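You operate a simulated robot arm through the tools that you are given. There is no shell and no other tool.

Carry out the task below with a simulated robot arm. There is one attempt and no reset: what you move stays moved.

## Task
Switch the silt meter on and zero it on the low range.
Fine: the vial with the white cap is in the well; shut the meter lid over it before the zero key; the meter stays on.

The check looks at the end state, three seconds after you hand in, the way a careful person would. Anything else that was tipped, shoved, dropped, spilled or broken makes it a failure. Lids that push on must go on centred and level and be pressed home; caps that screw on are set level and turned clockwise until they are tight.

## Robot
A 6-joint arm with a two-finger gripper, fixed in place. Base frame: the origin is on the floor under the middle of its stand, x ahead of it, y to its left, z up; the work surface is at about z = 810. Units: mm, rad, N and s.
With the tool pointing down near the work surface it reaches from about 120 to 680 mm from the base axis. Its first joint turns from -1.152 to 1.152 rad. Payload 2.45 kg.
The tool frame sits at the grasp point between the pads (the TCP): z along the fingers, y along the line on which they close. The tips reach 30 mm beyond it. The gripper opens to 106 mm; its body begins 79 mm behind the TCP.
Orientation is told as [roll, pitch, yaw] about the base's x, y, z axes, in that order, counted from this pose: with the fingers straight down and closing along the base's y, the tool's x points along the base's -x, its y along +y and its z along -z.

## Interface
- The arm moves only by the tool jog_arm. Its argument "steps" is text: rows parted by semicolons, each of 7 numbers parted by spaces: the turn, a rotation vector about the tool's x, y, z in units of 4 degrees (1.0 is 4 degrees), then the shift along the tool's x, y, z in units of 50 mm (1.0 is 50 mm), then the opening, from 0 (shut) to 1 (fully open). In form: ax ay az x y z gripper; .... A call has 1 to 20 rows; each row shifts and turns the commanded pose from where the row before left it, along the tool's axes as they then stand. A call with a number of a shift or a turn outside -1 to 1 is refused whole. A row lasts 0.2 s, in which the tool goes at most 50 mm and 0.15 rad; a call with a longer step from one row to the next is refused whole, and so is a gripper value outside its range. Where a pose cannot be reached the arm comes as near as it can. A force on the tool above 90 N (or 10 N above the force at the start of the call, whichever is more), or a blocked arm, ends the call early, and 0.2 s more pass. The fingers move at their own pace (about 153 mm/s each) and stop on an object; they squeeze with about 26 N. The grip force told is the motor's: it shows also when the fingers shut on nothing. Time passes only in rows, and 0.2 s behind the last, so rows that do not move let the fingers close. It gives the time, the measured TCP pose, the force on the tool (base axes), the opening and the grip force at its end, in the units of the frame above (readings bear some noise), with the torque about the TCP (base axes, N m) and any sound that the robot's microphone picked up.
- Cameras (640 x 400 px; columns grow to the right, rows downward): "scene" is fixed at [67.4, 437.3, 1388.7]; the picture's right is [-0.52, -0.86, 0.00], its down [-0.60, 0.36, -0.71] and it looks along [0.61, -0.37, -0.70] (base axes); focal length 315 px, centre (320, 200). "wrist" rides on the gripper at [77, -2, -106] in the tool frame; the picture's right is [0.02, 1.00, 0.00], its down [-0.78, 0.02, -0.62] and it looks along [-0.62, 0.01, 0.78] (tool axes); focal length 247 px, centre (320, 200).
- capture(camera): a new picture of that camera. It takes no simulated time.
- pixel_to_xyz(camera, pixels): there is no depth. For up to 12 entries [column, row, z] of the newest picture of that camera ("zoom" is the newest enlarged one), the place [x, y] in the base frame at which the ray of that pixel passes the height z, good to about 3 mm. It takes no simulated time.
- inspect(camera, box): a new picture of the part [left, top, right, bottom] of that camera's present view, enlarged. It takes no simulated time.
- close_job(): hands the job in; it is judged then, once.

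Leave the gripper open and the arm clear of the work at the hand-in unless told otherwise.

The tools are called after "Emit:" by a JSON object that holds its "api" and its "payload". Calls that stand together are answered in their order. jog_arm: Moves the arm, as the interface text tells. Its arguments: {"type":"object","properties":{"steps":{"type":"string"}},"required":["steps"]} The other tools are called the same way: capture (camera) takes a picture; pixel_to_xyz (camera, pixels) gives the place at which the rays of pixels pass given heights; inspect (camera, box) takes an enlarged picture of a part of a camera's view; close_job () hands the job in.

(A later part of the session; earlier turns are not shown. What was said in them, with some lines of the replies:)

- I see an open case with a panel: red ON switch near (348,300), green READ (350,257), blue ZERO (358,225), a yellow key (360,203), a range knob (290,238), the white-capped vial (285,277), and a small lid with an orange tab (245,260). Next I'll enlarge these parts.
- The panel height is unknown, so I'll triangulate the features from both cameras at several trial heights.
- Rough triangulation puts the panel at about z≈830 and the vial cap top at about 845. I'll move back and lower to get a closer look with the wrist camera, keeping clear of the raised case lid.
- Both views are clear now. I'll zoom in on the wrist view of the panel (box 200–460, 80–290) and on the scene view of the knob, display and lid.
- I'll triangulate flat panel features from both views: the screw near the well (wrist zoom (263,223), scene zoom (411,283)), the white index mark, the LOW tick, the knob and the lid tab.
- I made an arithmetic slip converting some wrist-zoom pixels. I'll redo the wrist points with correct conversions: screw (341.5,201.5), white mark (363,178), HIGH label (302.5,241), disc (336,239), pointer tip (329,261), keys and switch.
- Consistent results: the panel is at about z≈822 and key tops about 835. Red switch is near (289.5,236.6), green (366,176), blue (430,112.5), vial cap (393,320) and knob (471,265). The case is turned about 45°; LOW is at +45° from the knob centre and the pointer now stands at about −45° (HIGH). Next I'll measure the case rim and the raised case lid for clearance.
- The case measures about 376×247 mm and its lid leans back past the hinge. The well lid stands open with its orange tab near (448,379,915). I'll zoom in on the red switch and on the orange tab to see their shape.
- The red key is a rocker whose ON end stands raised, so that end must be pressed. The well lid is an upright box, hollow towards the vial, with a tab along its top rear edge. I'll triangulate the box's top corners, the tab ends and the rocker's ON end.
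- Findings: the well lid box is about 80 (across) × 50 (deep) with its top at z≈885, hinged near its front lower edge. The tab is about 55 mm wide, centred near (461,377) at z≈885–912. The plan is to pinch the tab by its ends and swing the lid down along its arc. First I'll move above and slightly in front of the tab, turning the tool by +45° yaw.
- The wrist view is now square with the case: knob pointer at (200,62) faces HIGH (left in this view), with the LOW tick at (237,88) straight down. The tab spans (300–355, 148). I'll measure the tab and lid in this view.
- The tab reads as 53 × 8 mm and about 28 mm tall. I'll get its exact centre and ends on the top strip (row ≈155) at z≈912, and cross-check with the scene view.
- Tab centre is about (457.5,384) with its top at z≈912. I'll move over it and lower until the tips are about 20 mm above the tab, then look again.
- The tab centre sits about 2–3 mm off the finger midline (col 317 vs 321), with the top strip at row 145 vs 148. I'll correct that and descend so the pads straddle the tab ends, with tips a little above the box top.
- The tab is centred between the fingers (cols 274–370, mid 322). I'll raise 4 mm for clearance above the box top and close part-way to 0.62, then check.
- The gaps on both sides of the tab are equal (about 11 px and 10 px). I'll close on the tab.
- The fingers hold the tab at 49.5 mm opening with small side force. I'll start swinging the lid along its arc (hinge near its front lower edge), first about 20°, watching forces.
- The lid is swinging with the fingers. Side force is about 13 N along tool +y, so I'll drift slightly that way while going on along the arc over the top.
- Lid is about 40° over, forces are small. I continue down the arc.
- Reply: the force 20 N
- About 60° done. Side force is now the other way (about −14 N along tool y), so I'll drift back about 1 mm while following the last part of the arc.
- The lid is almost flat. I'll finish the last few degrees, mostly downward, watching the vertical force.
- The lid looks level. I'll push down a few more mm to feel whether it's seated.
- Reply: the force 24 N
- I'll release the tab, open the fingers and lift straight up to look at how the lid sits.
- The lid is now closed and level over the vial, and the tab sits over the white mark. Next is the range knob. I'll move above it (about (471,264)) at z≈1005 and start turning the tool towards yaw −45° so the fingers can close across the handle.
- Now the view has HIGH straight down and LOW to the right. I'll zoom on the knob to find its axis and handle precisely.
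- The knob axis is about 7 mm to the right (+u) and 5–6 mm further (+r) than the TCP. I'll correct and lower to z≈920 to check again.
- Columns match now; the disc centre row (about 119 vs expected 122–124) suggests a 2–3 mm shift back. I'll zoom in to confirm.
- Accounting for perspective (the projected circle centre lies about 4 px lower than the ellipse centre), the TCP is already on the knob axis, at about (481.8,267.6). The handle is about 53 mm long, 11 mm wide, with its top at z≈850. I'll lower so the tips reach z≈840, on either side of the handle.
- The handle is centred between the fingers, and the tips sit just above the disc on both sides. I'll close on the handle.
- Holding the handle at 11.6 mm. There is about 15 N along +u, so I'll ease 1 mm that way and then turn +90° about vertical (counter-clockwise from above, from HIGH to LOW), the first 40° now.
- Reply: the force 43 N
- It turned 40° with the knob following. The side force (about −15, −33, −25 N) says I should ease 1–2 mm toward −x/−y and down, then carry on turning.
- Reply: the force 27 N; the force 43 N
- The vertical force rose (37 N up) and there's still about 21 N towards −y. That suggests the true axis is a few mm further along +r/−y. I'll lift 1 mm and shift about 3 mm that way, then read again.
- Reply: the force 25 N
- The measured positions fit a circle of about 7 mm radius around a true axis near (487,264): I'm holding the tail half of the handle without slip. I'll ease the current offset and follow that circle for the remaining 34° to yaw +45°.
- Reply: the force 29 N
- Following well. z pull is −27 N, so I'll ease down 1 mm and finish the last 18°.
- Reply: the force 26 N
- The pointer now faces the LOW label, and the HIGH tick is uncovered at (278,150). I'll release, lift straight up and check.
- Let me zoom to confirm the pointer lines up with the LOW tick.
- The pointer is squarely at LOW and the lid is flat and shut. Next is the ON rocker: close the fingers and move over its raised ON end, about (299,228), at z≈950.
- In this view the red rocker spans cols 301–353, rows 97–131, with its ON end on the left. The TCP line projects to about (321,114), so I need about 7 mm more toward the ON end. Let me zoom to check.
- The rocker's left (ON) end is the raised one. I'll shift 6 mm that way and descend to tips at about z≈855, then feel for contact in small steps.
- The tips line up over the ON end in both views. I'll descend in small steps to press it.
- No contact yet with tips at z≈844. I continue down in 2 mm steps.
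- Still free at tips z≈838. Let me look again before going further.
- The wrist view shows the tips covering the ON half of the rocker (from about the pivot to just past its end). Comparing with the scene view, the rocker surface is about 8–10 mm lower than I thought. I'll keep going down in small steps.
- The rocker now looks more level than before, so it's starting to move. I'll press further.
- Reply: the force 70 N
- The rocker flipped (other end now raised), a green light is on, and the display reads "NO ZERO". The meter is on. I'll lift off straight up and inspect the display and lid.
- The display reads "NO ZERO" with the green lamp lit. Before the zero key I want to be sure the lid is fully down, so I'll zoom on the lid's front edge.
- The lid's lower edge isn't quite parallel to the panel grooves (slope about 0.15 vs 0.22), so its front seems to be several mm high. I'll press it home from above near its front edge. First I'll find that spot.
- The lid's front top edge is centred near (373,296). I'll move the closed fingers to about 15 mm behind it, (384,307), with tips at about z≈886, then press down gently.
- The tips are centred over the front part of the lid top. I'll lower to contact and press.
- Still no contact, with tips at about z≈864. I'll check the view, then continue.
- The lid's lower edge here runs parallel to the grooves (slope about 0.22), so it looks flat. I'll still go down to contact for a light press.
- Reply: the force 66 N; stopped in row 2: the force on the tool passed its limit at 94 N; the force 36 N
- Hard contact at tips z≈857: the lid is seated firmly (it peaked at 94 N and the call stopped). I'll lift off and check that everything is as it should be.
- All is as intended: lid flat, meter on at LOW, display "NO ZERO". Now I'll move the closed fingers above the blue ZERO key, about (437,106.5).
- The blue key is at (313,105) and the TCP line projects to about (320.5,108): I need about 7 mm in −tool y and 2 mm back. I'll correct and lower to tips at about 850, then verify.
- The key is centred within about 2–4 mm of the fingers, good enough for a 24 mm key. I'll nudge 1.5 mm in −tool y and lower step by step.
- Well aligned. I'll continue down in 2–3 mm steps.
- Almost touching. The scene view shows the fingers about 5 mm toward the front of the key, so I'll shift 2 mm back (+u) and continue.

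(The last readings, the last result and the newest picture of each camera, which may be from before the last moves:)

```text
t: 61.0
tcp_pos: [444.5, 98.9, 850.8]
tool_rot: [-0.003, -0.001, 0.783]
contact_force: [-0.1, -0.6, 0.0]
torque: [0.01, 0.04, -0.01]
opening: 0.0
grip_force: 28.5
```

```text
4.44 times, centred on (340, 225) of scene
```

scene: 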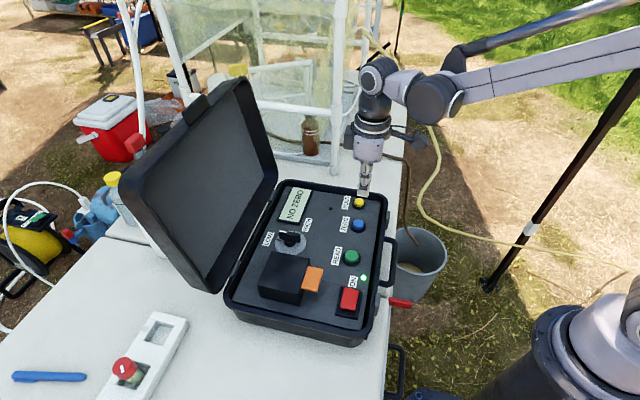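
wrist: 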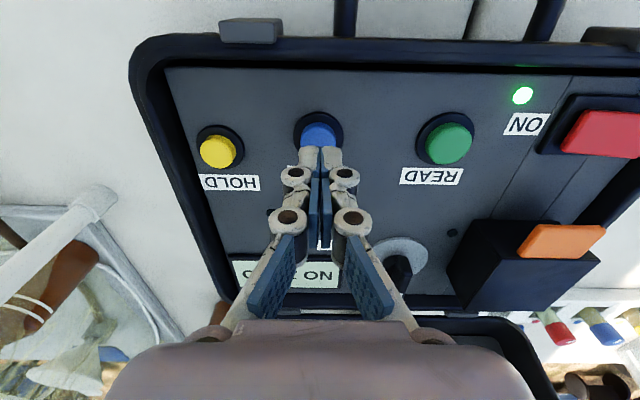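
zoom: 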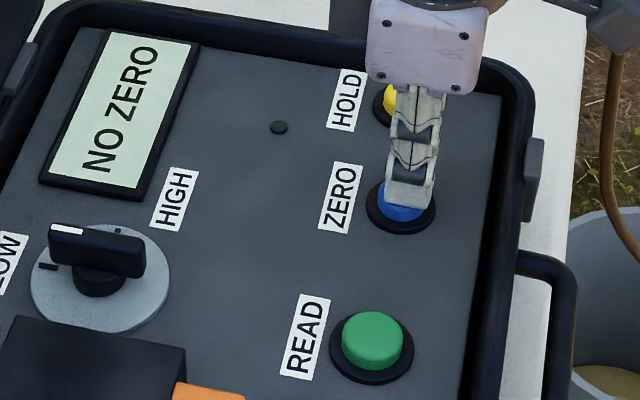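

Emit:
{"api": "jog_arm", "payload": {"steps": "0 0 0 0 0 0.03 0;0 0 0 0 0 0.02 0;0 0 0 0 0 0 0"}}

Emit:
{"api": "inspect", "payload": {"camera": "scene", "box": [275, 180, 405, 270]}}

Emit:
{"api": "inspect", "payload": {"camera": "wrist", "box": [250, 90, 390, 190]}}

```text
t: 61.8
tcp_pos: [444.1, 99.0, 850.8]
tool_rot: [-0.003, 0.001, 0.785]
contact_force: [-1.2, 0.2, 2.4]
torque: [0.0, 0.01, -0.03]
opening: 6.1
grip_force: 28.8
```

```text
4.44 times, centred on (340, 225) of scene
```

zoom: 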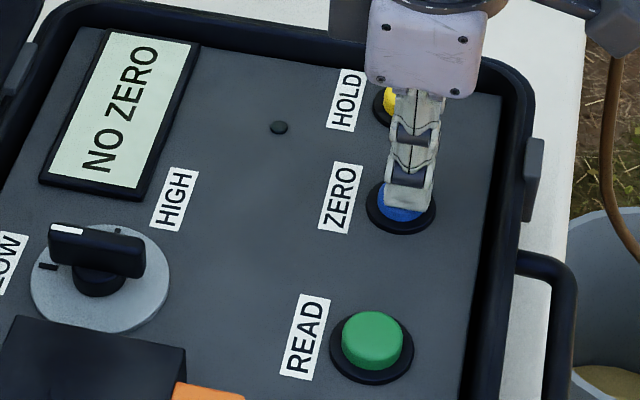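

```text
4.00 times, centred on (320, 140) of wrist
```

zoom: 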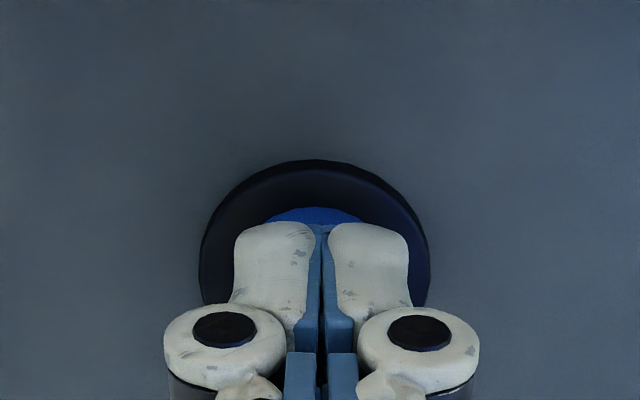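

First light contact (2.4 N). I'll press further in small steps.

Emit:
{"api": "jog_arm", "payload": {"steps": "0 0 0 0 0 0.03 0;0 0 0 0 0 0 0"}}

Emit:
{"api": "inspect", "payload": {"camera": "scene", "box": [275, 180, 405, 270]}}

```text
t: 62.4
tcp_pos: [445.2, 99.8, 847.9]
tool_rot: [-0.003, 0.0, 0.786]
contact_force: [-1.4, 0.4, 2.9]
torque: [0.0, 0.01, -0.01]
opening: 5.7
grip_force: 28.9
heard: click
```

```text
4.44 times, centred on (340, 225) of scene
```

zoom: 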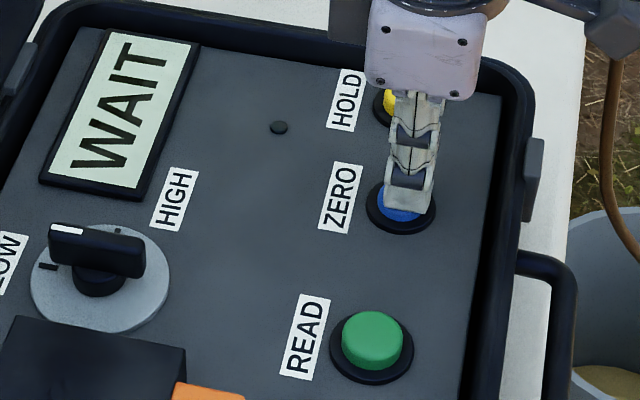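

A click was heard and the display now reads "WAIT". I'll lift straight off the key and let time pass.

Emit:
{"api": "jog_arm", "payload": {"steps": "0 0 0 0 0 -0.1 0;0 0 0 0 0 -0.4 0;0 0 0 0 0 -0.8 0;0 0 0 0 0 -0.8 0;0 0 0 0 0 0 0;0 0 0 0 0 0 0;0 0 0 0 0 0 0;0 0 0 0 0 0 0;0 0 0 0 0 0 0;0 0 0 0 0 0 0;0 0 0 0 0 0 0;0 0 0 0 0 0 0"}}

Emit:
{"api": "inspect", "payload": {"camera": "scene", "box": [225, 170, 395, 340]}}

```text
t: 65.0
tcp_pos: [444.9, 99.4, 952.2]
tool_rot: [-0.004, -0.001, 0.784]
contact_force: [0.1, 0.3, -0.4]
torque: [0.01, 0.0, -0.01]
opening: 0.0
grip_force: 28.4
```

```text
2.35 times, centred on (310, 255) of scene
```

zoom: 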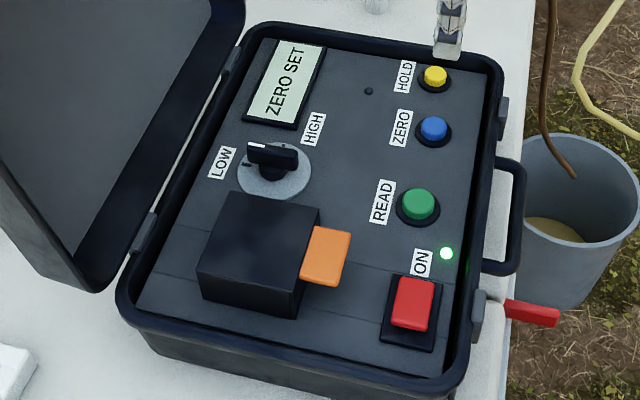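

The display reads "ZERO SET", lamp on, knob at LOW, lid shut. I'll retreat up and back, clear of the meter, and open the gripper.

Emit:
{"api": "jog_arm", "payload": {"steps": "0 0 0 0 0 -0.9 0;0 0 0 0 0 -0.9 0;0 0 0 0.6 0 -0.6 0.3;0 0 0 0.8 0 0 0.6;0 0 0 0.8 0 0 1;0 0 0 0 0 0 1;0 0 0 0 0 0 1;0 0 0 0 0 0 1;0 0 0 0 0 0 1"}}

Emit:
{"api": "capture", "payload": {"camera": "scene"}}

Emit:
{"api": "inspect", "payload": {"camera": "scene", "box": [225, 170, 395, 340]}}

Emit:
{"api": "capture", "payload": {"camera": "wrist"}}

```text
t: 67.0
tcp_pos: [367.5, 23.1, 1072.5]
tool_rot: [-0.003, 0.0, 0.785]
contact_force: [-0.5, 0.0, -0.6]
torque: [0.0, -0.03, 0.03]
opening: 105.9
grip_force: 0.0
```

```text
taken
```

scene: 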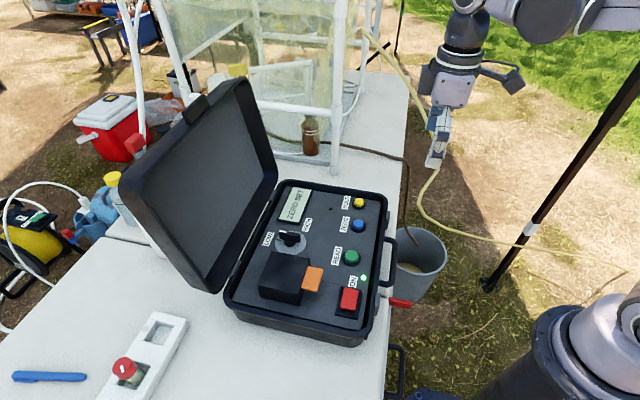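

```text
2.35 times, centred on (310, 255) of scene
```

zoom: 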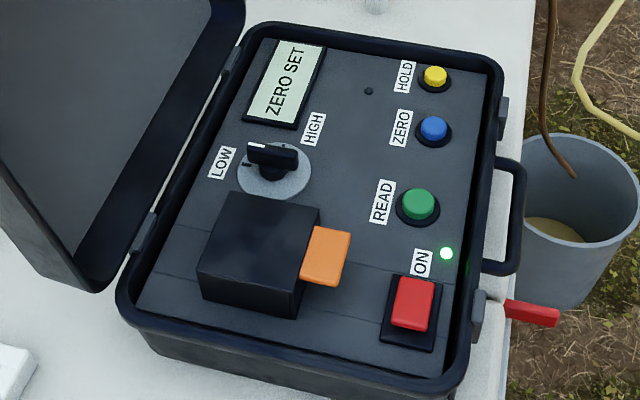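

```text
taken
```

wrist: 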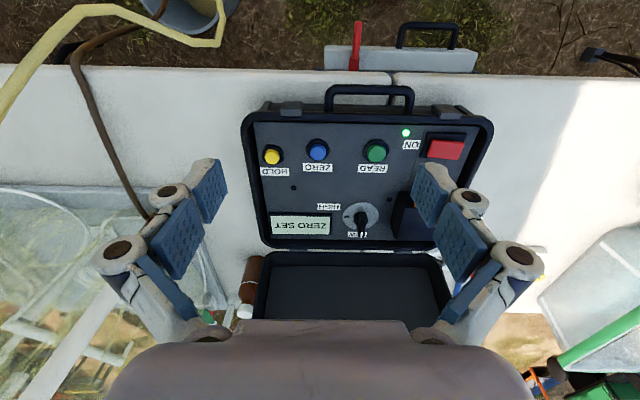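

The meter is on with its lamp lit. The range is LOW, the lid is shut over the white-capped vial, and the display holds "ZERO SET". The gripper is open and clear, and nothing else has been moved. I'm handing in.

Emit:
{"api": "close_job", "payload": {}}

```text
The job is handed in.
```

The silt meter is on and zeroed on the low range. Its lamp is lit and the display reads "ZERO SET".

- **Lid:** I shut the meter lid over the white-capped vial before pressing the zero key. I checked it was fully down by pressing on the top. That press peaked at 94 N and tripped the force limit, but I saw no damage.
- **Vial:** I didn't touch or turn the vial. The line on its cap does not face the white mark on the panel; the task didn't ask for that.
- **Range:** The knob was on HIGH, so I turned it to LOW and confirmed it lines up with the label.
- **Zero key:** One press gave a click, then "WAIT", then "ZERO SET".

I left the gripper open and the arm clear of the meter, and I saw nothing else disturbed.
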